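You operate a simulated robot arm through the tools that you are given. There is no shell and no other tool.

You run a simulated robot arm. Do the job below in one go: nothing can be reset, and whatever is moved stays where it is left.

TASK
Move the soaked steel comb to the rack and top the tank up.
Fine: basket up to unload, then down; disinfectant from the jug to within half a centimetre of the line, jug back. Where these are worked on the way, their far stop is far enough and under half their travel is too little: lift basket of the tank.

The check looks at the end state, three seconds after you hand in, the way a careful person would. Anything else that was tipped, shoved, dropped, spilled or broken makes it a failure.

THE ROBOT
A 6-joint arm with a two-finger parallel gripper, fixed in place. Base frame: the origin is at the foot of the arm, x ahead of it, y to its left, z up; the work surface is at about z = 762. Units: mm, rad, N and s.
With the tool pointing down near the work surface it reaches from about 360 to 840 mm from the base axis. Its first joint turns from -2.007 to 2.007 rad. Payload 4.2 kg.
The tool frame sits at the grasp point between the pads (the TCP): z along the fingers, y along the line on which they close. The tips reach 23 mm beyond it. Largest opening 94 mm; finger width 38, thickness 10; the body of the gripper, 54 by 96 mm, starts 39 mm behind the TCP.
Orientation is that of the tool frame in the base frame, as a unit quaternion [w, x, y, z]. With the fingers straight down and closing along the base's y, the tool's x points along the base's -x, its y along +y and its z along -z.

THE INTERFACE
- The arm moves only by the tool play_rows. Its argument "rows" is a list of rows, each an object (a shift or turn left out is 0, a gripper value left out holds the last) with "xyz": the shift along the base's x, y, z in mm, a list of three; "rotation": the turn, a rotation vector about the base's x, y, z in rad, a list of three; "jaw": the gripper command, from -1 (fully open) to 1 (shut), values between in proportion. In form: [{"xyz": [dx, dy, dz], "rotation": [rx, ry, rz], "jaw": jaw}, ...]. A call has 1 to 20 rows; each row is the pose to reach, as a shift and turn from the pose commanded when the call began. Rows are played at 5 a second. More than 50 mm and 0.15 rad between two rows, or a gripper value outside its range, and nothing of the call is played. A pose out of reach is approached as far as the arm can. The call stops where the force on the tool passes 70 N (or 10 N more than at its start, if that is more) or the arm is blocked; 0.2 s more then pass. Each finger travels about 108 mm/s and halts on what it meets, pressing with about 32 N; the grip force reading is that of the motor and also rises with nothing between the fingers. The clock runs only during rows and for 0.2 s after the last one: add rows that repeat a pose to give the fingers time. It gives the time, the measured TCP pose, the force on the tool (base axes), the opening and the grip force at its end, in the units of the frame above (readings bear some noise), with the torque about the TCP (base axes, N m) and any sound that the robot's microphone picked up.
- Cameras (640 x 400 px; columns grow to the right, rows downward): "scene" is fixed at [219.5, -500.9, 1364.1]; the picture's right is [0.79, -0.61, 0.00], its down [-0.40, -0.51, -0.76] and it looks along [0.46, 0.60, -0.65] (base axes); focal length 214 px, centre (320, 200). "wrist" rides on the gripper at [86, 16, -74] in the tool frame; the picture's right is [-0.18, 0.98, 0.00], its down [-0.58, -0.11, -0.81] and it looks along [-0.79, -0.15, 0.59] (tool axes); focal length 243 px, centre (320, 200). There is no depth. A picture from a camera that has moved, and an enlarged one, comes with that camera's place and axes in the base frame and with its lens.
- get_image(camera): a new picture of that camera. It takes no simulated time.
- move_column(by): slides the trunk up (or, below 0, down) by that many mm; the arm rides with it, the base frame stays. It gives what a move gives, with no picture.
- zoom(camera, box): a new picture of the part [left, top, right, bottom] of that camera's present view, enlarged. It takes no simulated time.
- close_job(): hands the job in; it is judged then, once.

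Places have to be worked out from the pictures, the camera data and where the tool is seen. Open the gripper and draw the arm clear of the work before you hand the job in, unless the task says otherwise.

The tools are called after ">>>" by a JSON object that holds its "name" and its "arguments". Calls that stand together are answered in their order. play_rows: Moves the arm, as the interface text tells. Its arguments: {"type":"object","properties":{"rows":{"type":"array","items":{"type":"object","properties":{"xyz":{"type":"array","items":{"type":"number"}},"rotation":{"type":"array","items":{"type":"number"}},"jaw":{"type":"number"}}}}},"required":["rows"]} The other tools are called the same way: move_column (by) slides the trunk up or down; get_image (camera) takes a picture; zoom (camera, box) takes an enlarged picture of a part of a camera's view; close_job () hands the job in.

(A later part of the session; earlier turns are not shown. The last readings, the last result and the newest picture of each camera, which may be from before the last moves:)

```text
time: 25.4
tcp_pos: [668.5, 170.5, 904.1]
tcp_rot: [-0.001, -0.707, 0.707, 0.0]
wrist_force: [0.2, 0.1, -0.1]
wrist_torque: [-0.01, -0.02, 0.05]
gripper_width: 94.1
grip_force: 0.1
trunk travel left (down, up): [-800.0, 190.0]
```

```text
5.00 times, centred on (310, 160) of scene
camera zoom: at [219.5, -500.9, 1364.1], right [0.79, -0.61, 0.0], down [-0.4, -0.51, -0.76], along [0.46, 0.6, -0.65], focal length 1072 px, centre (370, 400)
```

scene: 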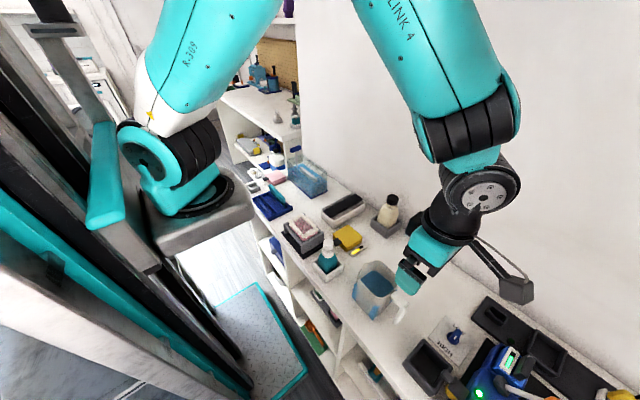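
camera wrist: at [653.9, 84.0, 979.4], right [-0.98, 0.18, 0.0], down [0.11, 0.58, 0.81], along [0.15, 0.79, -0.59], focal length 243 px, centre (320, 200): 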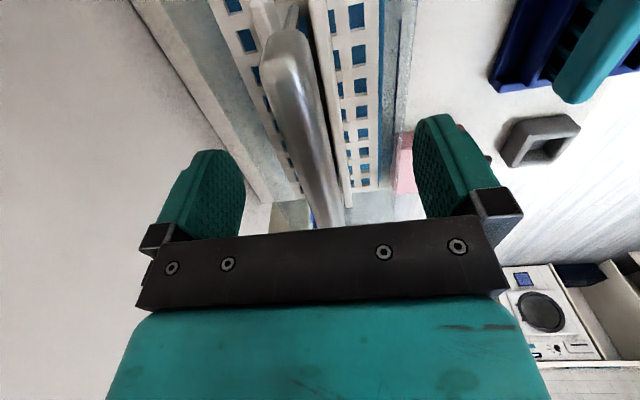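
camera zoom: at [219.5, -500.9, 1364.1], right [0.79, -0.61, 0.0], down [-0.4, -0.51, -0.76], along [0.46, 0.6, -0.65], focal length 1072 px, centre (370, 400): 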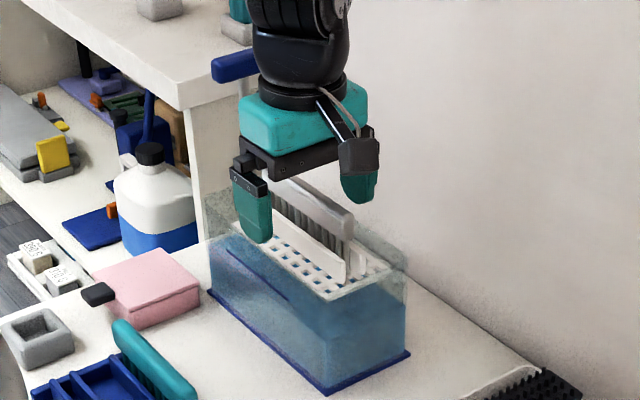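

The spine is centred between the pads. Closing on it.

>>> {"name": "play_rows", "arguments": {"rows": [{"jaw": 0}, {"jaw": 0.5}, {"jaw": 1}, {"jaw": 1}, {"jaw": 1}, {"jaw": 1}]}}

>>> {"name": "get_image", "arguments": {"camera": "wrist"}}

>>> {"name": "zoom", "arguments": {"camera": "scene", "box": [270, 120, 350, 200]}}

```text
time: 26.8
tcp_pos: [669.5, 169.2, 903.9]
tcp_rot: [-0.001, -0.707, 0.707, 0.0]
wrist_force: [0.5, -0.2, 0.3]
wrist_torque: [0.0, 0.03, 0.02]
gripper_width: 14.4
grip_force: 32.0
trunk travel left (down, up): [-800.0, 190.0]
```

```text
taken
camera wrist: at [653.9, 84.0, 979.5], right [-0.98, 0.18, 0.0], down [0.11, 0.58, 0.81], along [0.15, 0.79, -0.59], focal length 243 px, centre (320, 200)
```

wrist: 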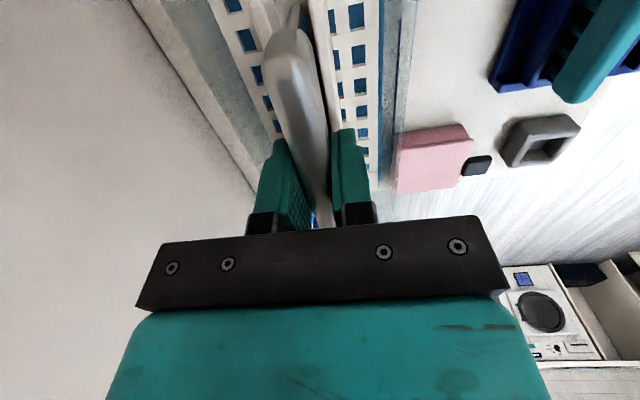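

```text
5.00 times, centred on (310, 160) of scene
camera zoom: at [219.5, -500.9, 1364.1], right [0.79, -0.61, 0.0], down [-0.4, -0.51, -0.76], along [0.46, 0.6, -0.65], focal length 1072 px, centre (370, 400)
```

zoom: 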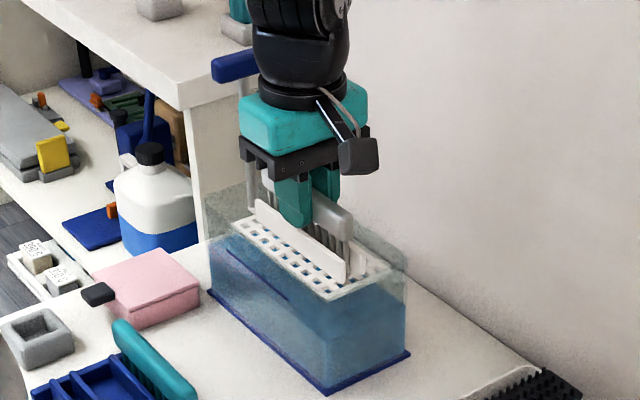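

Gripped at 14.4 mm. Lifting the comb straight up out of the channel slowly.

>>> {"name": "play_rows", "arguments": {"rows": [{"xyz": [0, 0, 5]}, {"xyz": [0, 0, 10]}, {"xyz": [0, 0, 18]}, {"xyz": [0, 0, 28]}, {"xyz": [0, 0, 40]}, {"xyz": [0, 0, 55]}, {"xyz": [0, 0, 70]}, {"xyz": [0, 0, 70]}]}}

>>> {"name": "get_image", "arguments": {"camera": "wrist"}}

>>> {"name": "zoom", "arguments": {"camera": "scene", "box": [260, 100, 350, 200]}}

```text
time: 28.6
tcp_pos: [670.5, 170.2, 974.8]
tcp_rot: [0.001, 0.707, -0.707, 0.0]
wrist_force: [0.7, 0.2, -0.6]
wrist_torque: [-0.03, -0.01, 0.02]
gripper_width: 14.1
grip_force: 31.9
trunk travel left (down, up): [-800.0, 190.0]
```

```text
taken
camera wrist: at [653.9, 83.7, 1050.6], right [-0.98, 0.18, 0.0], down [0.11, 0.58, 0.81], along [0.15, 0.79, -0.59], focal length 243 px, centre (320, 200)
```

wrist: 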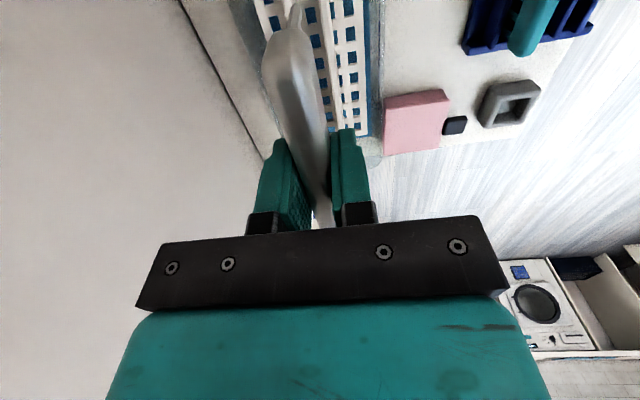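

```text
4.00 times, centred on (305, 150) of scene
camera zoom: at [219.5, -500.9, 1364.1], right [0.79, -0.61, 0.0], down [-0.4, -0.51, -0.76], along [0.46, 0.6, -0.65], focal length 858 px, centre (380, 400)
```

zoom: 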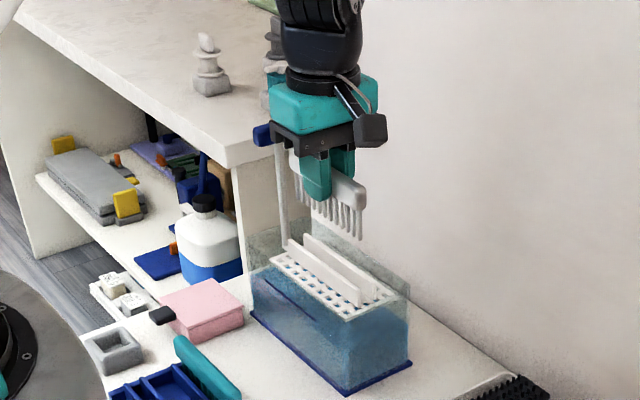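

The comb is free and hanging straight. I carry it high toward the rack's near side to measure the free slot from closer.

>>> {"name": "play_rows", "arguments": {"rows": [{"xyz": [0, -10, 20]}, {"xyz": [-20, -30, 35]}, {"xyz": [-50, -50, 35]}, {"xyz": [-80, -70, 35]}, {"xyz": [-110, -90, 35]}, {"xyz": [-140, -110, 35]}, {"xyz": [-170, -125, 35]}, {"xyz": [-195, -140, 35]}, {"xyz": [-215, -150, 35]}, {"xyz": [-223, -150, 35]}, {"xyz": [-223, -150, 35]}]}}

>>> {"name": "get_image", "arguments": {"camera": "wrist"}}

>>> {"name": "get_image", "arguments": {"camera": "scene"}}

>>> {"name": "zoom", "arguments": {"camera": "wrist", "box": [200, 0, 440, 150]}}

```text
time: 31.0
tcp_pos: [459.3, 26.5, 1009.4]
tcp_rot: [-0.001, -0.707, 0.708, 0.001]
wrist_force: [-0.5, -0.4, -1.8]
wrist_torque: [-0.02, 0.0, 0.02]
gripper_width: 14.2
grip_force: 32.6
out of reach, approached as far as the arm can: row 9, 10, 11
trunk travel left (down, up): [-800.0, 190.0]
```

```text
taken
camera wrist: at [442.6, -59.8, 1084.3], right [-0.98, 0.18, 0.0], down [0.11, 0.58, 0.81], along [0.15, 0.79, -0.59], focal length 243 px, centre (320, 200)
```

wrist: 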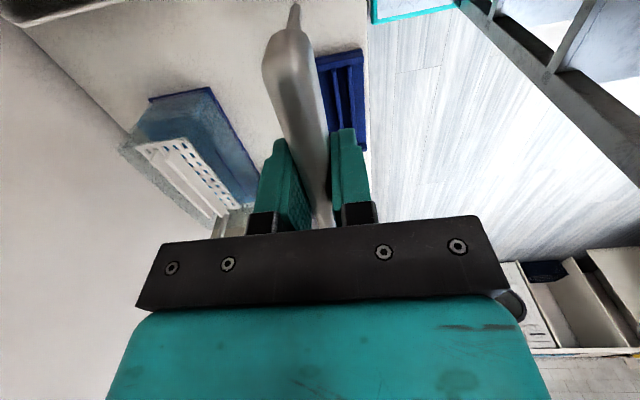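

```text
taken
```

scene: 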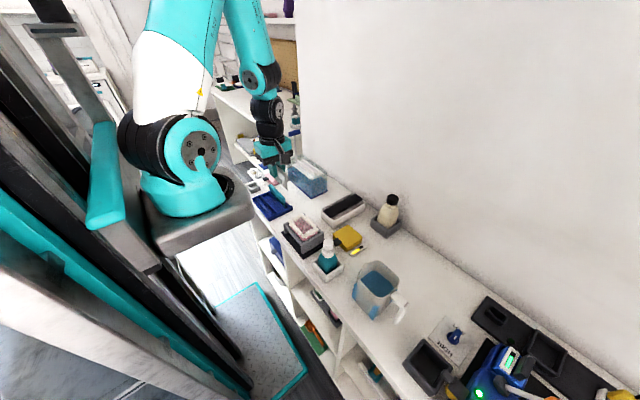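

```text
2.67 times, centred on (320, 75) of wrist
camera zoom: at [442.6, -59.8, 1084.3], right [-0.98, 0.18, 0.0], down [0.11, 0.58, 0.81], along [0.15, 0.79, -0.59], focal length 647 px, centre (320, 533)
```

zoom: 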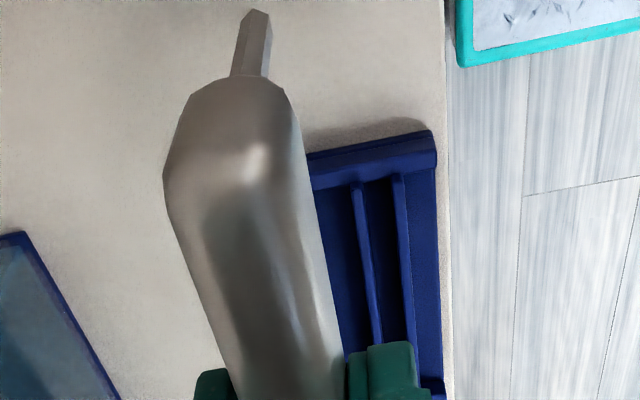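

The pose was slightly beyond the arm's inner reach at this height (now at 459, 26.5), no harm done. I take a closer look at the free slot from here.

>>> {"name": "zoom", "arguments": {"camera": "wrist", "box": [300, 30, 390, 150]}}

>>> {"name": "zoom", "arguments": {"camera": "scene", "box": [245, 180, 300, 225]}}

>>> {"name": "zoom", "arguments": {"camera": "scene", "box": [230, 110, 320, 230]}}

```text
3.33 times, centred on (345, 90) of wrist
camera zoom: at [442.6, -59.8, 1084.3], right [-0.98, 0.18, 0.0], down [0.11, 0.58, 0.81], along [0.15, 0.79, -0.59], focal length 809 px, centre (237, 567)
```

zoom: 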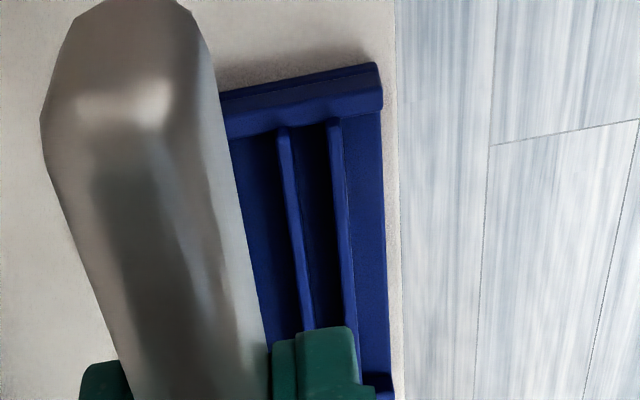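

```text
8.89 times, centred on (272, 202) of scene
camera zoom: at [219.5, -500.9, 1364.1], right [0.79, -0.61, 0.0], down [-0.4, -0.51, -0.76], along [0.46, 0.6, -0.65], focal length 1906 px, centre (742, 178)
```

zoom: 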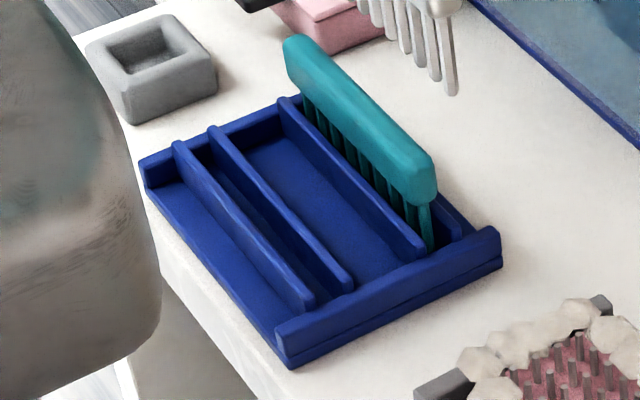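

```text
3.33 times, centred on (275, 170) of scene
camera zoom: at [219.5, -500.9, 1364.1], right [0.79, -0.61, 0.0], down [-0.4, -0.51, -0.76], along [0.46, 0.6, -0.65], focal length 715 px, centre (470, 300)
```

zoom: 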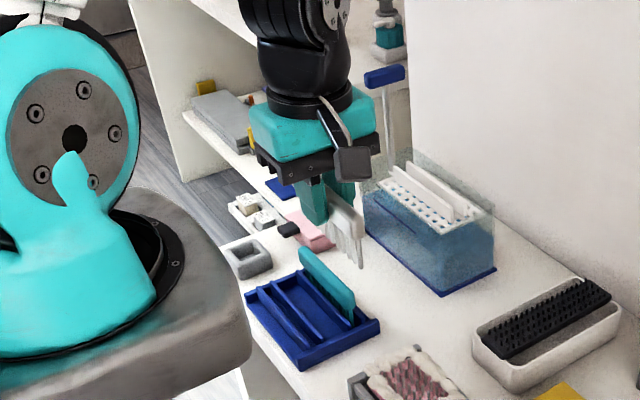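

Slot walls measure x ≈ 433 and 451.5 (centre ≈ 442), y 85–217. I move along +y over the rack at height, keeping a bit outward in x, and check where the arm actually ends up.

>>> {"name": "play_rows", "arguments": {"rows": [{"xyz": [5, 30, 0]}, {"xyz": [9, 60, 0]}, {"xyz": [9, 95, 0]}, {"xyz": [9, 120, 0]}, {"xyz": [9, 130, 0]}, {"xyz": [9, 130, 0]}]}}

>>> {"name": "get_image", "arguments": {"camera": "wrist"}}

>>> {"name": "zoom", "arguments": {"camera": "scene", "box": [230, 110, 320, 230]}}

```text
time: 32.4
tcp_pos: [467.1, 157.7, 1008.8]
tcp_rot: [0.0, 0.707, -0.707, 0.0]
wrist_force: [0.2, -0.4, -0.6]
wrist_torque: [0.04, -0.01, 0.01]
gripper_width: 14.4
grip_force: 32.2
trunk travel left (down, up): [-800.0, 190.0]
```

```text
taken
camera wrist: at [451.2, 70.9, 1083.8], right [-0.98, 0.18, 0.0], down [0.11, 0.58, 0.81], along [0.15, 0.79, -0.59], focal length 243 px, centre (320, 200)
```

wrist: 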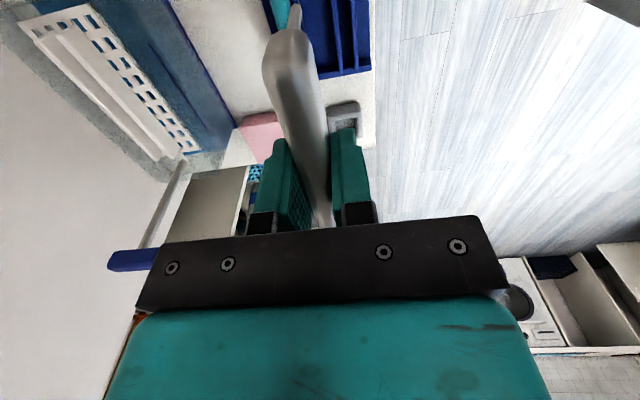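

```text
3.33 times, centred on (275, 170) of scene
camera zoom: at [219.5, -500.9, 1364.1], right [0.79, -0.61, 0.0], down [-0.4, -0.51, -0.76], along [0.46, 0.6, -0.65], focal length 715 px, centre (470, 300)
```

zoom: 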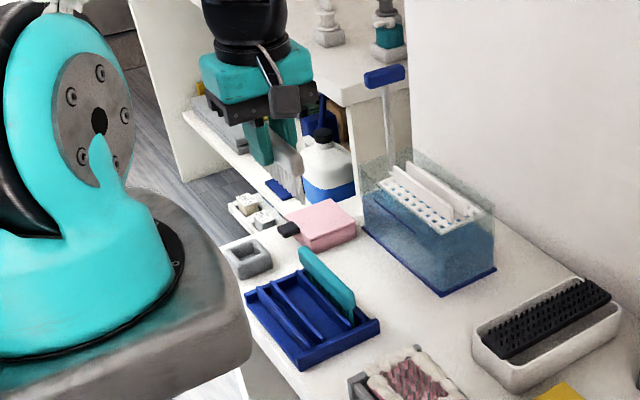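

Good: the arm now reads (467, 157, 1010). I go down to z ≈ 890 while sliding toward the slot and re-measure from there.

>>> {"name": "play_rows", "arguments": {"rows": [{"xyz": [-4, -3, -30]}, {"xyz": [-8, -6, -60]}, {"xyz": [-12, -7, -90]}, {"xyz": [-16, -7, -115]}, {"xyz": [-20, -7, -120]}, {"xyz": [-20, -7, -120]}]}}

>>> {"name": "get_image", "arguments": {"camera": "wrist"}}

>>> {"name": "zoom", "arguments": {"camera": "scene", "box": [235, 160, 305, 230]}}

>>> {"name": "zoom", "arguments": {"camera": "wrist", "box": [240, 0, 400, 130]}}

```text
time: 33.8
tcp_pos: [446.5, 150.8, 889.0]
tcp_rot: [-0.001, -0.707, 0.707, 0.0]
wrist_force: [-0.4, 0.7, -0.7]
wrist_torque: [0.03, 0.0, 0.01]
gripper_width: 14.6
grip_force: 32.1
trunk travel left (down, up): [-800.0, 190.0]
```

```text
taken
camera wrist: at [431.5, 63.7, 963.2], right [-0.98, 0.18, 0.0], down [0.11, 0.58, 0.81], along [0.15, 0.79, -0.59], focal length 243 px, centre (320, 200)
```

wrist: 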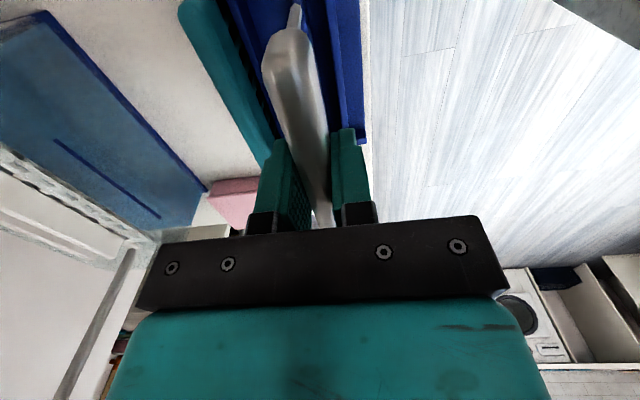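

```text
5.71 times, centred on (270, 195) of scene
camera zoom: at [219.5, -500.9, 1364.1], right [0.79, -0.61, 0.0], down [-0.4, -0.51, -0.76], along [0.46, 0.6, -0.65], focal length 1226 px, centre (606, 229)
```

zoom: 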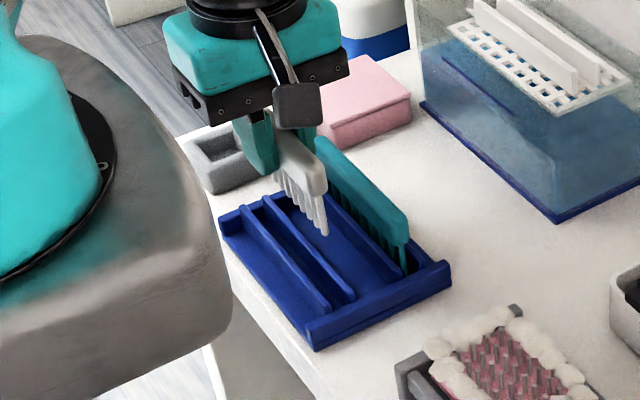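

```text
3.08 times, centred on (320, 65) of wrist
camera zoom: at [431.5, 63.7, 963.2], right [-0.98, 0.18, 0.0], down [0.11, 0.58, 0.81], along [0.15, 0.79, -0.59], focal length 746 px, centre (320, 615)
```

zoom: 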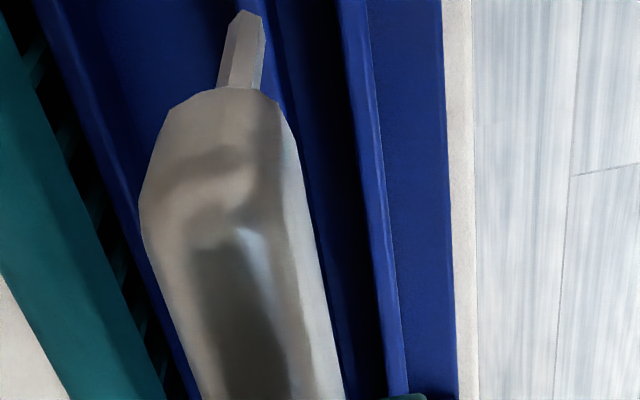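

The comb's teeth are over x ≈ 447 and the slot centre at ≈ 443. I shift −4.5 mm in x and lower to just above the dividers, then check.

>>> {"name": "play_rows", "arguments": {"rows": [{"xyz": [-4.5, 1, -10]}, {"xyz": [-4.5, 1, -25]}, {"xyz": [-4.5, 1, -36]}, {"xyz": [-4.5, 1, -36]}]}}

>>> {"name": "zoom", "arguments": {"camera": "scene", "box": [245, 175, 300, 225]}}

>>> {"name": "zoom", "arguments": {"camera": "wrist", "box": [240, 0, 400, 130]}}

```text
time: 34.8
tcp_pos: [442.1, 151.2, 853.0]
tcp_rot: [0.0, 0.707, -0.707, -0.001]
wrist_force: [0.0, -0.3, -0.5]
wrist_torque: [-0.02, -0.02, 0.05]
gripper_width: 14.1
grip_force: 31.8
trunk travel left (down, up): [-800.0, 190.0]
```

```text
8.00 times, centred on (272, 200) of scene
camera zoom: at [219.5, -500.9, 1364.1], right [0.79, -0.61, 0.0], down [-0.4, -0.51, -0.76], along [0.46, 0.6, -0.65], focal length 1716 px, centre (700, 200)
```

zoom: 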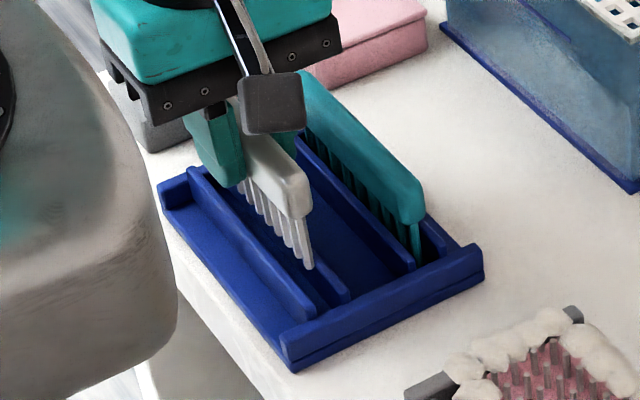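

```text
3.08 times, centred on (320, 65) of wrist
camera zoom: at [427.0, 64.6, 927.3], right [-0.98, 0.18, 0.0], down [0.11, 0.58, 0.81], along [0.15, 0.79, -0.59], focal length 746 px, centre (320, 615)
```

zoom: 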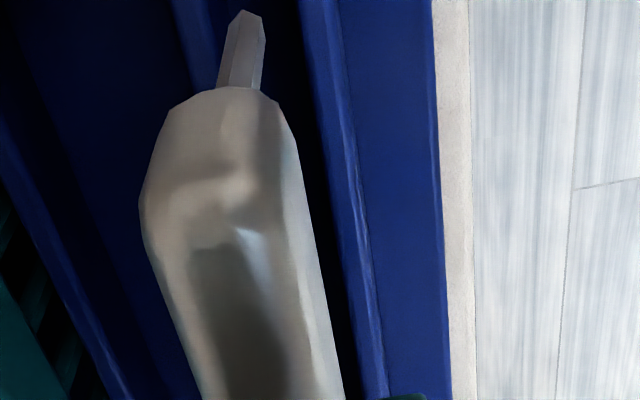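

Teeth line up with the slot within about a millimetre. Lowering in small steps to near the seated height while watching the force.

>>> {"name": "play_rows", "arguments": {"rows": [{"xyz": [-0.3, 0, -5]}, {"xyz": [-0.3, 0, -10]}, {"xyz": [-0.3, 0, -15]}, {"xyz": [-0.3, 0, -20]}, {"xyz": [-0.3, 0, -20]}]}}

>>> {"name": "zoom", "arguments": {"camera": "scene", "box": [245, 175, 300, 225]}}

>>> {"name": "zoom", "arguments": {"camera": "wrist", "box": [240, 0, 400, 130]}}

```text
time: 36.0
tcp_pos: [441.1, 151.2, 832.8]
tcp_rot: [0.0, 0.707, -0.707, 0.001]
wrist_force: [-0.8, -0.1, -0.8]
wrist_torque: [0.0, -0.01, 0.01]
gripper_width: 14.4
grip_force: 32.5
trunk travel left (down, up): [-800.0, 190.0]
```

```text
8.00 times, centred on (272, 200) of scene
camera zoom: at [219.5, -500.9, 1364.1], right [0.79, -0.61, 0.0], down [-0.4, -0.51, -0.76], along [0.46, 0.6, -0.65], focal length 1716 px, centre (700, 200)
```

zoom: 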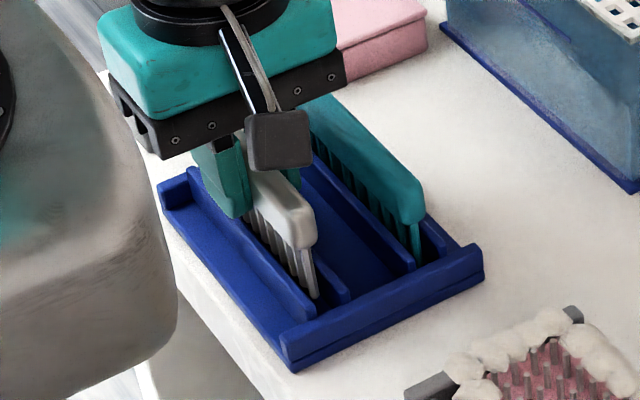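

```text
3.08 times, centred on (320, 65) of wrist
camera zoom: at [426.6, 64.7, 907.9], right [-0.98, 0.18, 0.0], down [0.11, 0.58, 0.81], along [0.15, 0.79, -0.59], focal length 746 px, centre (320, 615)
```

zoom: 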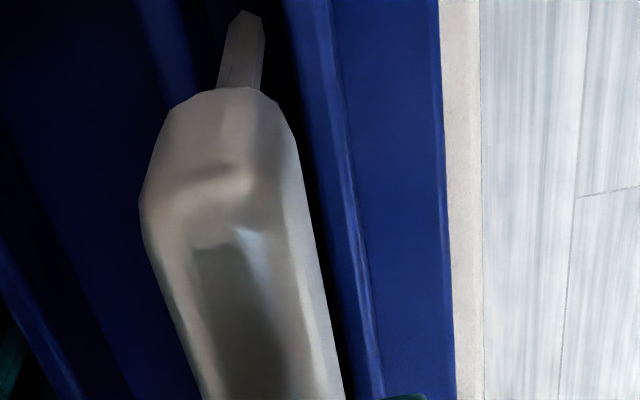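

Teeth have entered the slot with no contact force. Continuing down in 2–3 mm steps to the floor of the rack.

>>> {"name": "play_rows", "arguments": {"rows": [{"xyz": [0, 0, -3]}, {"xyz": [0, 0, -6]}, {"xyz": [0, 0, -8]}, {"xyz": [0, 0, -10]}, {"xyz": [0, 0, -10]}]}}

>>> {"name": "zoom", "arguments": {"camera": "scene", "box": [245, 175, 300, 225]}}

```text
time: 37.2
tcp_pos: [442.7, 150.5, 824.2]
tcp_rot: [0.0, 0.707, -0.707, 0.0]
wrist_force: [-0.3, 0.1, -0.8]
wrist_torque: [0.02, -0.03, -0.03]
gripper_width: 14.5
grip_force: 32.1
trunk travel left (down, up): [-800.0, 190.0]
```

```text
8.00 times, centred on (272, 200) of scene
camera zoom: at [219.5, -500.9, 1364.1], right [0.79, -0.61, 0.0], down [-0.4, -0.51, -0.76], along [0.46, 0.6, -0.65], focal length 1716 px, centre (700, 200)
```

zoom: 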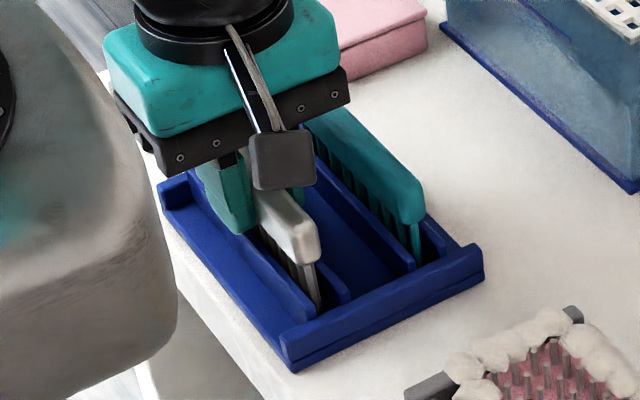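

Still no contact; a few more millimetres in 1.5 mm steps.

>>> {"name": "play_rows", "arguments": {"rows": [{"xyz": [0, 0, -1.5]}, {"xyz": [0, 0, -3]}, {"xyz": [0, 0, -4.5]}, {"xyz": [0, 0, -4.5]}]}}

>>> {"name": "zoom", "arguments": {"camera": "scene", "box": [245, 175, 300, 225]}}

```text
time: 38.2
tcp_pos: [442.2, 151.9, 818.9]
tcp_rot: [-0.002, 0.707, -0.707, 0.0]
wrist_force: [-0.1, -0.9, 24.5]
wrist_torque: [0.0, 0.02, 0.0]
gripper_width: 14.4
grip_force: 32.2
trunk travel left (down, up): [-800.0, 190.0]
```

```text
8.00 times, centred on (272, 200) of scene
camera zoom: at [219.5, -500.9, 1364.1], right [0.79, -0.61, 0.0], down [-0.4, -0.51, -0.76], along [0.46, 0.6, -0.65], focal length 1716 px, centre (700, 200)
```

zoom: 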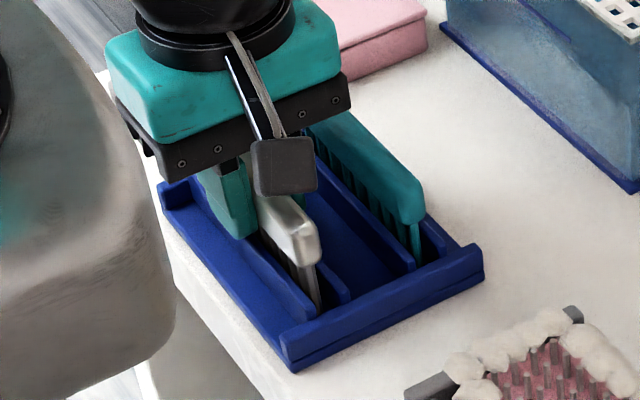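

Contact with the rack floor (24 N) at the expected height. I relieve the pressure, open only to ~38 mm so as not to touch the teal comb, and look.

>>> {"name": "play_rows", "arguments": {"rows": [{"xyz": [0, 0, 1.2]}, {"xyz": [0, 0, 1.2], "jaw": 0.6}, {"xyz": [0, 0, 1.2], "jaw": 0.4}, {"xyz": [0, 0, 1.2], "jaw": 0.2}, {"xyz": [0, 0, 1.2], "jaw": 0.2}, {"xyz": [0, 0, 1.2], "jaw": 0.2}]}}

>>> {"name": "get_image", "arguments": {"camera": "wrist"}}

>>> {"name": "zoom", "arguments": {"camera": "scene", "box": [245, 175, 300, 225]}}

```text
time: 39.6
tcp_pos: [441.6, 152.0, 820.7]
tcp_rot: [0.0, -0.707, 0.707, 0.0]
wrist_force: [0.3, -0.1, -0.1]
wrist_torque: [0.0, -0.02, -0.02]
gripper_width: 37.6
grip_force: 0.0
trunk travel left (down, up): [-800.0, 190.0]
```

```text
taken
camera wrist: at [426.6, 64.6, 894.7], right [-0.98, 0.18, 0.0], down [0.11, 0.58, 0.81], along [0.15, 0.79, -0.59], focal length 243 px, centre (320, 200)
```

wrist: 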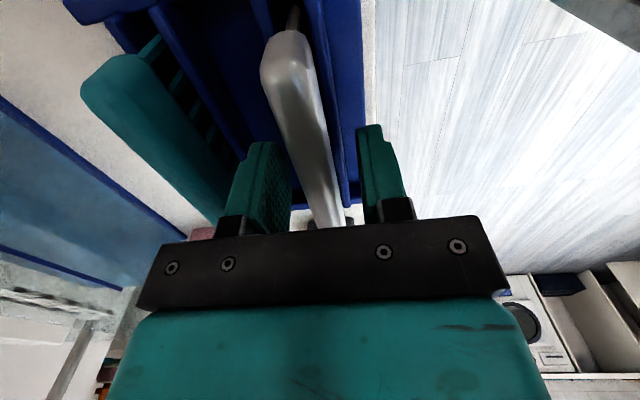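

```text
8.00 times, centred on (272, 200) of scene
camera zoom: at [219.5, -500.9, 1364.1], right [0.79, -0.61, 0.0], down [-0.4, -0.51, -0.76], along [0.46, 0.6, -0.65], focal length 1716 px, centre (700, 200)
```

zoom: 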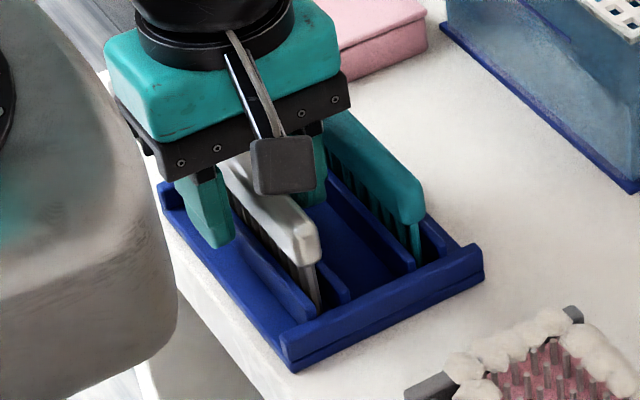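

The comb stands in its slot by itself. I withdraw straight up and check both combs.

>>> {"name": "play_rows", "arguments": {"rows": [{"xyz": [0, 0, 8]}, {"xyz": [0, 0, 20]}, {"xyz": [0, 0, 40]}, {"xyz": [0, 0, 70]}, {"xyz": [3, 0, 105]}, {"xyz": [6, 0, 140]}, {"xyz": [10, 0, 170]}, {"xyz": [10, 0, 170]}]}}

>>> {"name": "zoom", "arguments": {"camera": "scene", "box": [245, 175, 300, 225]}}

>>> {"name": "get_image", "arguments": {"camera": "wrist"}}

```text
time: 41.4
tcp_pos: [452.5, 150.4, 990.9]
tcp_rot: [0.0, -0.706, 0.708, 0.0]
wrist_force: [0.6, 0.1, 0.3]
wrist_torque: [0.03, -0.01, 0.03]
gripper_width: 37.7
grip_force: 0.0
trunk travel left (down, up): [-800.0, 190.0]
```

```text
8.00 times, centred on (272, 200) of scene
camera zoom: at [219.5, -500.9, 1364.1], right [0.79, -0.61, 0.0], down [-0.4, -0.51, -0.76], along [0.46, 0.6, -0.65], focal length 1716 px, centre (700, 200)
```

zoom: 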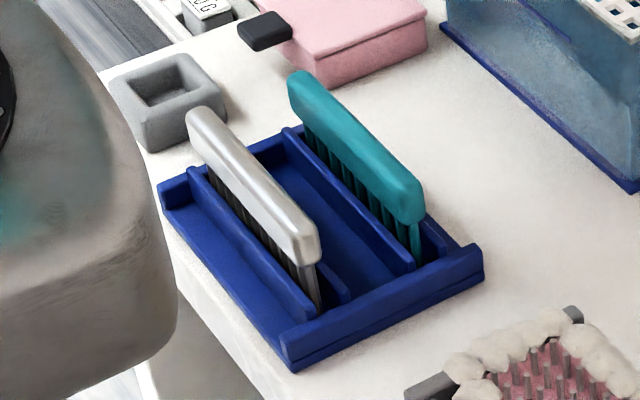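

```text
taken
camera wrist: at [436.9, 64.5, 1064.9], right [-0.98, 0.18, 0.0], down [0.11, 0.58, 0.81], along [0.15, 0.79, -0.59], focal length 243 px, centre (320, 200)
```

wrist: 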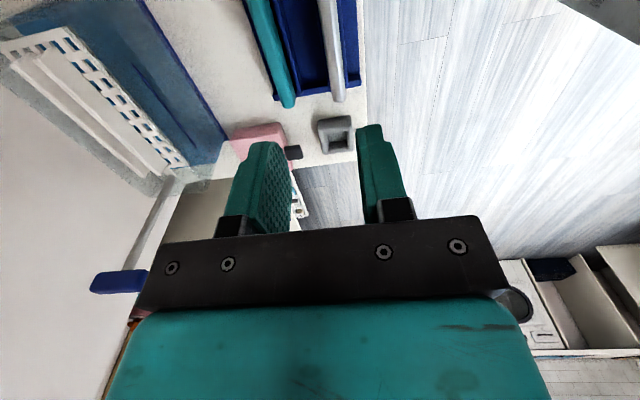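

Both combs stand properly in the rack. Now I go back over the T-bar in the default orientation to lower the basket.

>>> {"name": "play_rows", "arguments": {"rows": [{"xyz": [5, 0, 30], "jaw": -1, "rotation": [0, 0, -0.1]}, {"xyz": [20, 5, 60], "rotation": [0, 0, -0.23]}, {"xyz": [40, 10, 85], "rotation": [0, 0, -0.36]}, {"xyz": [60, 20, 85], "rotation": [0, 0, -0.49]}, {"xyz": [80, 30, 85], "rotation": [0, 0, -0.62]}, {"xyz": [100, 40, 85], "rotation": [0, 0, -0.75]}, {"xyz": [120, 52, 85], "rotation": [0, 0, -0.88]}, {"xyz": [140, 65, 85], "rotation": [0, 0, -1.01]}, {"xyz": [160, 78, 85], "rotation": [0, 0, -1.14]}, {"xyz": [180, 90, 85], "rotation": [0, 0, -1.27]}, {"xyz": [200, 102, 85], "rotation": [0, 0, -1.4]}, {"xyz": [219.3, 112.6, 85], "rotation": [0, 0, -1.5708]}, {"xyz": [219.3, 112.6, 85], "rotation": [0, 0, -1.5708]}]}}

>>> {"name": "get_image", "arguments": {"camera": "wrist"}}

```text
refused: row 12 steps farther than a row can; nothing moved
```

```text
taken
camera wrist: at [436.9, 64.5, 1064.9], right [-0.98, 0.18, 0.0], down [0.11, 0.58, 0.81], along [0.15, 0.79, -0.59], focal length 243 px, centre (320, 200)
```

wrist: 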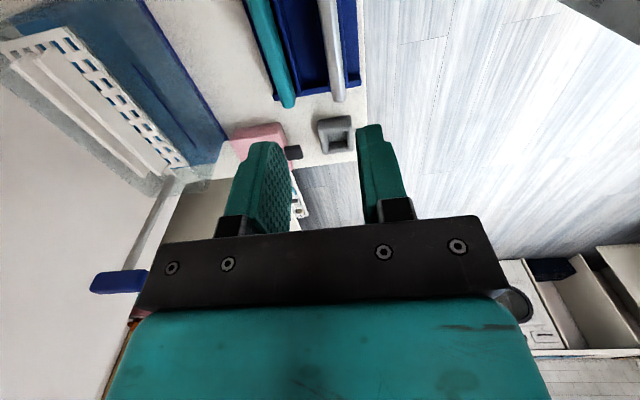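

The last turn step was too large and nothing moved; I resend with evenly split rotation.

>>> {"name": "play_rows", "arguments": {"rows": [{"xyz": [5, 0, 30], "jaw": -1, "rotation": [0, 0, -0.12]}, {"xyz": [20, 5, 60], "rotation": [0, 0, -0.24]}, {"xyz": [40, 10, 85], "rotation": [0, 0, -0.36]}, {"xyz": [60, 20, 85], "rotation": [0, 0, -0.49]}, {"xyz": [80, 30, 85], "rotation": [0, 0, -0.62]}, {"xyz": [100, 40, 85], "rotation": [0, 0, -0.75]}, {"xyz": [120, 52, 85], "rotation": [0, 0, -0.88]}, {"xyz": [140, 65, 85], "rotation": [0, 0, -1.01]}, {"xyz": [160, 78, 85], "rotation": [0, 0, -1.14]}, {"xyz": [180, 90, 85], "rotation": [0, 0, -1.28]}, {"xyz": [200, 102, 85], "rotation": [0, 0, -1.43]}, {"xyz": [219.3, 112.6, 85], "rotation": [0, 0, -1.5708]}, {"xyz": [219.3, 112.6, 85], "rotation": [0, 0, -1.5708]}]}}

>>> {"name": "get_image", "arguments": {"camera": "wrist"}}

```text
time: 44.2
tcp_pos: [672.5, 263.3, 1073.9]
tcp_rot: [0.0, 0.001, 1.0, 0.0]
wrist_force: [0.4, 0.8, -0.3]
wrist_torque: [0.01, -0.04, 0.02]
gripper_width: 93.8
grip_force: 0.1
trunk travel left (down, up): [-800.0, 190.0]
```

```text
taken
camera wrist: at [586.1, 279.9, 1149.7], right [0.19, 0.98, 0.0], down [0.58, -0.11, 0.81], along [0.79, -0.15, -0.59], focal length 243 px, centre (320, 200)
```

wrist: 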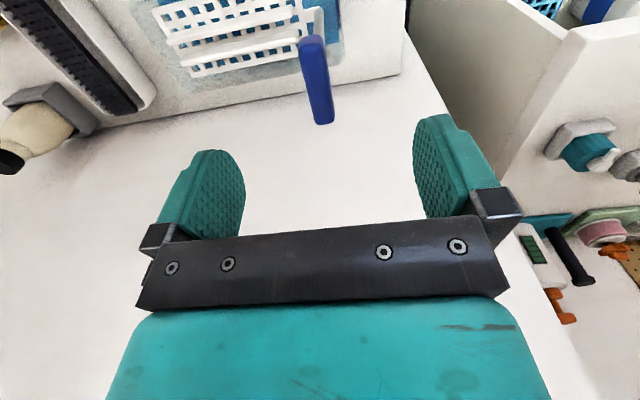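

Same view as before over the raised T-bar. Descend to z ≈ 986 around it and close.

>>> {"name": "play_rows", "arguments": {"rows": [{"xyz": [0, -0.5, -30]}, {"xyz": [0, -0.5, -60]}, {"xyz": [0, -0.5, -80]}, {"xyz": [0, -0.5, -89]}, {"xyz": [0, -0.5, -89]}, {"xyz": [0, -0.5, -89], "jaw": 0}, {"xyz": [0, -0.5, -89], "jaw": 0.5}, {"xyz": [0, -0.5, -89], "jaw": 1}, {"xyz": [0, -0.5, -89], "jaw": 1}, {"xyz": [0, -0.5, -89], "jaw": 1}]}}

>>> {"name": "get_image", "arguments": {"camera": "wrist"}}

>>> {"name": "zoom", "arguments": {"camera": "scene", "box": [260, 100, 350, 200]}}

```text
time: 46.4
tcp_pos: [671.1, 262.5, 985.1]
tcp_rot: [0.0, 0.001, 1.0, 0.0]
wrist_force: [-0.2, 0.1, -1.0]
wrist_torque: [-0.01, -0.31, 0.16]
gripper_width: 15.6
grip_force: 45.0
trunk travel left (down, up): [-800.0, 190.0]
```

```text
taken
camera wrist: at [586.0, 278.9, 1060.4], right [0.18, 0.98, 0.0], down [0.58, -0.11, 0.81], along [0.79, -0.15, -0.59], focal length 243 px, centre (320, 200)
```

wrist: 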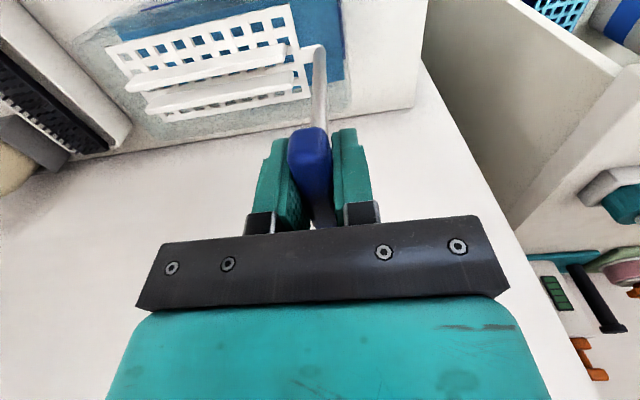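

```text
4.00 times, centred on (305, 150) of scene
camera zoom: at [219.5, -500.9, 1364.1], right [0.79, -0.61, 0.0], down [-0.4, -0.51, -0.76], along [0.46, 0.6, -0.65], focal length 858 px, centre (380, 400)
```

zoom: 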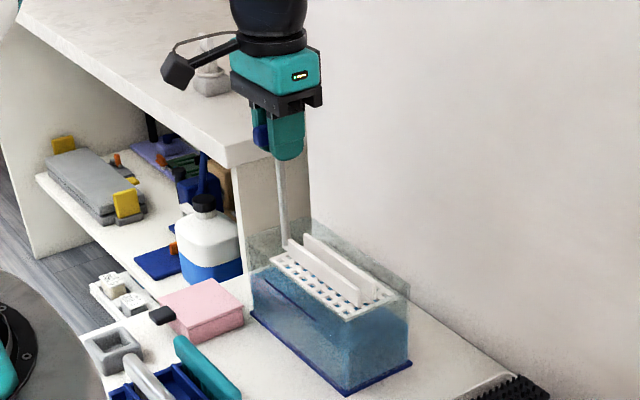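

Gripped. Lowering the basket smoothly toward its bottom stop (~78 mm).

>>> {"name": "play_rows", "arguments": {"rows": [{"xyz": [0, 0, -6]}, {"xyz": [0, 0, -12]}, {"xyz": [0, 0, -18]}, {"xyz": [0, 0, -24]}, {"xyz": [0, 0, -30]}, {"xyz": [0, 0, -36]}, {"xyz": [0, 0, -42]}, {"xyz": [0, 0, -48]}, {"xyz": [0, 0, -54]}, {"xyz": [0, 0, -60]}, {"xyz": [0, 0, -66]}, {"xyz": [0, 0, -72]}, {"xyz": [0, 0, -75]}, {"xyz": [0, 0, -75]}]}}

>>> {"name": "zoom", "arguments": {"camera": "scene", "box": [260, 100, 350, 200]}}

```text
time: 49.4
tcp_pos: [670.9, 262.6, 909.5]
tcp_rot: [-0.001, 0.001, 1.0, 0.001]
wrist_force: [9.4, -8.5, 0.8]
wrist_torque: [0.16, -0.03, 0.35]
gripper_width: 15.7
grip_force: 44.7
trunk travel left (down, up): [-800.0, 190.0]
```

```text
4.00 times, centred on (305, 150) of scene
camera zoom: at [219.5, -500.9, 1364.1], right [0.79, -0.61, 0.0], down [-0.4, -0.51, -0.76], along [0.46, 0.6, -0.65], focal length 858 px, centre (380, 400)
```

zoom: 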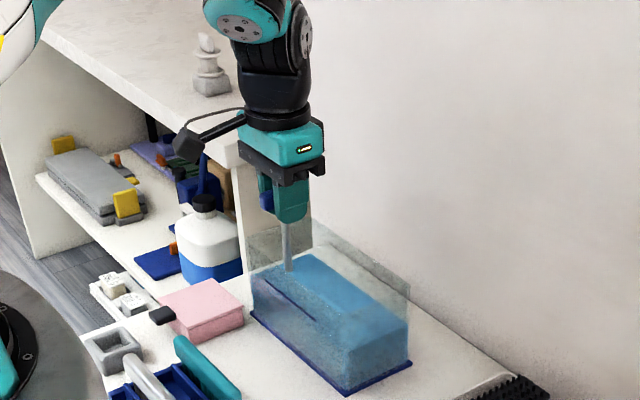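

Nearly down. A few more 1.5 mm steps to meet the bottom stop.

>>> {"name": "play_rows", "arguments": {"rows": [{"xyz": [0.4, 0.3, -1.5]}, {"xyz": [0.4, 0.3, -3]}, {"xyz": [0.4, 0.3, -4.5]}, {"xyz": [0.4, 0.3, -4.5]}]}}

```text
time: 50.4
tcp_pos: [672.2, 263.1, 908.6]
tcp_rot: [0.002, 0.001, 1.0, 0.002]
wrist_force: [-2.7, -18.6, 37.1]
wrist_torque: [0.05, -0.12, 0.61]
gripper_width: 15.9
grip_force: 45.3
trunk travel left (down, up): [-800.0, 190.0]
```

Bottom stop reached (37 N at z ≈ 908.6, same as at the start). I unload and open, then rise clear.

>>> {"name": "play_rows", "arguments": {"rows": [{"xyz": [0, 0, 1.5]}, {"xyz": [0, 0, 1.5], "jaw": 0.6}, {"xyz": [0, 0, 1.5], "jaw": 0.2}, {"xyz": [0, 0, 1.5], "jaw": -0.4}, {"xyz": [0, 0, 1.5], "jaw": -1}, {"xyz": [0, 0, 1.5], "jaw": -1}, {"xyz": [0, 0, 1.5], "jaw": -1}, {"xyz": [0, 0, 30]}, {"xyz": [0, 0, 60]}, {"xyz": [0, 0, 100]}, {"xyz": [0, 0, 140]}, {"xyz": [0, 0, 140]}]}}

>>> {"name": "zoom", "arguments": {"camera": "scene", "box": [275, 130, 345, 205]}}

>>> {"name": "zoom", "arguments": {"camera": "wrist", "box": [100, 0, 420, 150]}}

```text
time: 53.0
tcp_pos: [671.3, 263.7, 1047.4]
tcp_rot: [0.001, 0.0, 1.0, 0.0]
wrist_force: [0.4, -0.4, 0.8]
wrist_torque: [0.01, 0.0, -0.01]
gripper_width: 93.9
grip_force: 0.0
trunk travel left (down, up): [-800.0, 190.0]
```

```text
5.33 times, centred on (310, 168) of scene
camera zoom: at [219.5, -500.9, 1364.1], right [0.79, -0.61, 0.0], down [-0.4, -0.51, -0.76], along [0.46, 0.6, -0.65], focal length 1144 px, centre (373, 373)
```

zoom: 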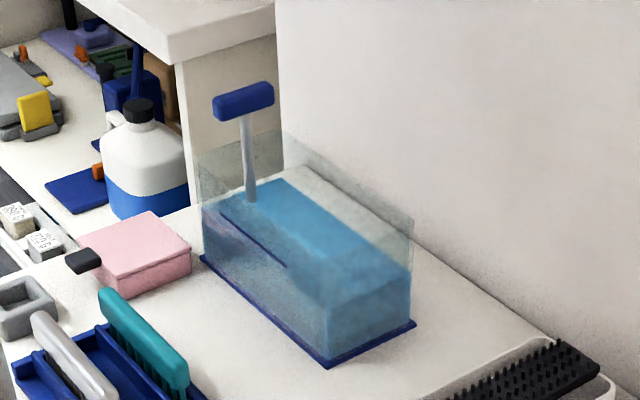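

```text
2.00 times, centred on (260, 75) of wrist
camera zoom: at [585.7, 280.0, 1121.6], right [0.18, 0.98, 0.0], down [0.58, -0.11, 0.81], along [0.79, -0.15, -0.59], focal length 485 px, centre (440, 450)
```

zoom: 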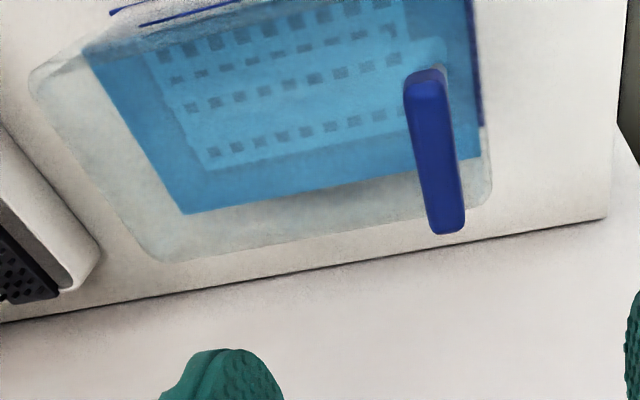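

Basket is fully down. Now I measure the liquid surface against the line with high zoom from the fixed camera.

>>> {"name": "zoom", "arguments": {"camera": "scene", "box": [294, 166, 326, 200]}}

>>> {"name": "zoom", "arguments": {"camera": "scene", "box": [300, 170, 330, 200]}}

```text
11.76 times, centred on (310, 183) of scene
camera zoom: at [219.5, -500.9, 1364.1], right [0.79, -0.61, 0.0], down [-0.4, -0.51, -0.76], along [0.46, 0.6, -0.65], focal length 2523 px, centre (438, 400)
```

zoom: 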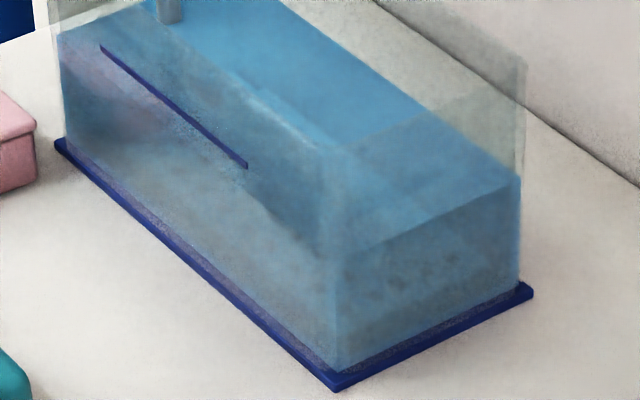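

```text
13.33 times, centred on (315, 185) of scene
camera zoom: at [219.5, -500.9, 1364.1], right [0.79, -0.61, 0.0], down [-0.4, -0.51, -0.76], along [0.46, 0.6, -0.65], focal length 2860 px, centre (387, 400)
```

zoom: 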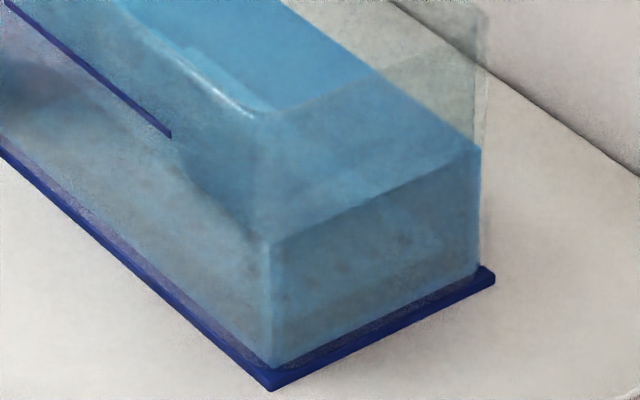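

Surface reads z ≈ 818 against the line at ≈ 829, so about 10–11 mm (roughly 160 ml) must be added. Before taking the jug I test, empty-handed, that the arm can make the pouring tilt above the tank's −y end.

>>> {"name": "play_rows", "arguments": {"rows": [{"xyz": [0, -20, 0], "rotation": [0, 0, 0.131], "jaw": -1}, {"xyz": [0, -40, 0], "rotation": [0, 0, 0.262]}, {"xyz": [0, -60, 0], "rotation": [0, 0, 0.393]}, {"xyz": [0, -80, 0], "rotation": [0, 0, 0.524]}, {"xyz": [0, -100, 0], "rotation": [0, 0, 0.655]}, {"xyz": [0, -120, 0], "rotation": [0, 0, 0.785]}, {"xyz": [0, -140, 0], "rotation": [0, 0, 0.916]}, {"xyz": [0, -160, 0], "rotation": [0, 0, 1.047]}, {"xyz": [0, -180, 0], "rotation": [0, 0, 1.178]}, {"xyz": [0, -200, 0], "rotation": [0, 0, 1.309]}, {"xyz": [0, -215, -10], "rotation": [0, 0, 1.44]}, {"xyz": [0, -226, -20], "rotation": [0, 0, 1.5708]}, {"xyz": [0, -226, -20], "rotation": [0, 0, 1.5708]}]}}

>>> {"name": "play_rows", "arguments": {"rows": [{"rotation": [-0.13, 0, 0]}, {"rotation": [-0.26, 0, 0]}, {"rotation": [-0.39, 0, 0]}, {"rotation": [-0.52, 0, 0]}, {"rotation": [-0.65, 0, 0]}, {"rotation": [-0.78, 0, 0]}, {"rotation": [-0.91, 0, 0]}, {"rotation": [-1.04, 0, 0]}, {"rotation": [-1.13, 0, 0]}, {"rotation": [-1.2, 0, 0]}, {"rotation": [-1.2, 0, 0]}]}}

>>> {"name": "get_image", "arguments": {"camera": "wrist"}}

>>> {"name": "get_image", "arguments": {"camera": "scene"}}

```text
time: 55.8
tcp_pos: [671.2, 36.3, 1026.4]
tcp_rot: [0.001, 0.708, -0.707, 0.001]
wrist_force: [-0.7, -0.1, 0.3]
wrist_torque: [0.01, -0.01, -0.02]
gripper_width: 93.5
grip_force: 0.1
trunk travel left (down, up): [-800.0, 190.0]
```

```text
time: 58.2
tcp_pos: [633.5, 0.4, 1012.7]
tcp_rot: [-0.398, -0.584, 0.585, -0.398]
wrist_force: [-0.2, 0.2, -0.4]
wrist_torque: [0.01, 0.02, 0.03]
gripper_width: 93.9
grip_force: 0.1
out of reach, approached as far as the arm can: row 8, 9, 10, 11
trunk travel left (down, up): [-800.0, 190.0]
```

```text
taken
camera wrist: at [617.0, 37.7, 1121.6], right [-0.98, 0.06, -0.17], down [0.11, 0.96, -0.25], along [0.15, -0.26, -0.95], focal length 243 px, centre (320, 200)
```

wrist: 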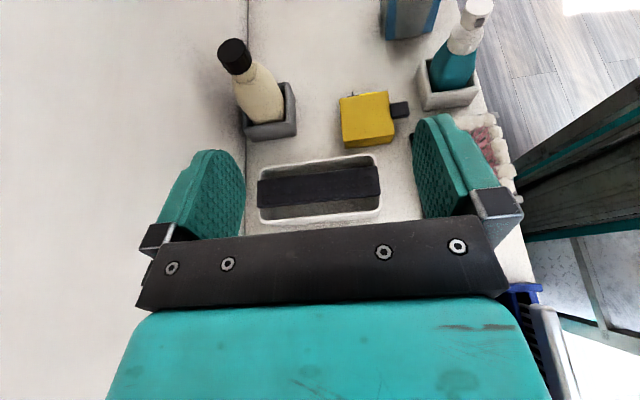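

```text
taken
```

scene: 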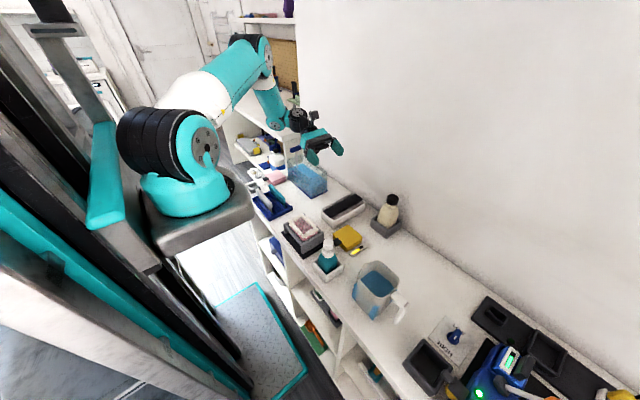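

At about 1.0 rad tilt this spot is out of reach for the arm (it drifted to 633, 0). I look at the arm's posture to understand the limit before choosing another pouring arrangement.

>>> {"name": "zoom", "arguments": {"camera": "scene", "box": [100, 20, 360, 250]}}

```text
1.74 times, centred on (230, 135) of scene
camera zoom: at [219.5, -500.9, 1364.1], right [0.79, -0.61, 0.0], down [-0.4, -0.51, -0.76], along [0.46, 0.6, -0.65], focal length 373 px, centre (476, 313)
```

zoom: 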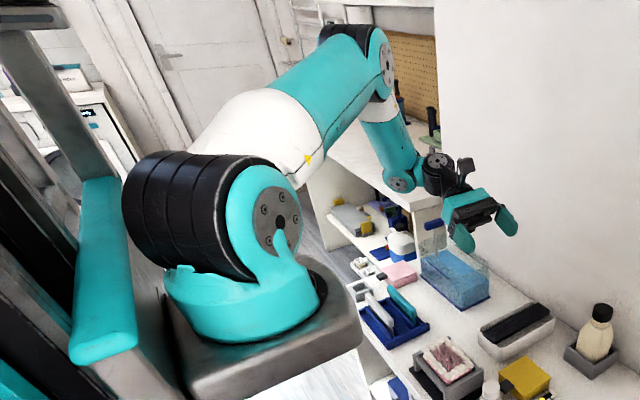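

The arm isn't stretched; the limit is wrist orientation when the tool leans toward +y. A better plan is to grip the handle with the tool leaning back (wrist on the −y side) so that the pour brings the tool near vertical. First I undo the test tilt and rise.

>>> {"name": "play_rows", "arguments": {"rows": [{"xyz": [4, 4, 5], "rotation": [0.12, 0, 0]}, {"xyz": [8, 8, 10], "rotation": [0.25, 0, 0]}, {"xyz": [10, 10, 20], "rotation": [0.38, 0, 0]}, {"xyz": [10, 10, 30], "rotation": [0.51, 0, 0]}, {"xyz": [10, 10, 35], "rotation": [0.64, 0, 0]}, {"xyz": [10, 10, 40], "rotation": [0.77, 0, 0]}, {"xyz": [10, 10, 40], "rotation": [0.9, 0, 0]}, {"xyz": [10, 10, 40], "rotation": [1.03, 0, 0]}, {"xyz": [10, 10, 40], "rotation": [1.12, 0, 0]}, {"xyz": [10, 10, 40], "rotation": [1.2, 0, 0]}, {"xyz": [10, 10, 40], "rotation": [1.2, 0, 0]}]}}

>>> {"name": "get_image", "arguments": {"camera": "scene"}}

```text
time: 60.6
tcp_pos: [641.6, 10.0, 1053.7]
tcp_rot: [0.0, -0.707, 0.707, 0.001]
wrist_force: [-0.4, 0.4, -0.9]
wrist_torque: [0.01, -0.01, 0.01]
gripper_width: 94.0
grip_force: 0.1
trunk travel left (down, up): [-800.0, 190.0]
```

```text
taken
```

scene: 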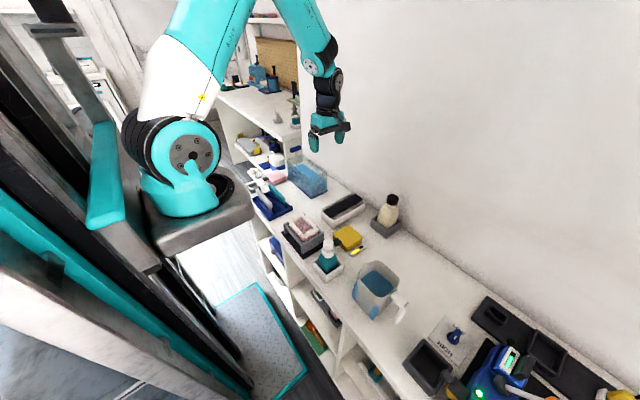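

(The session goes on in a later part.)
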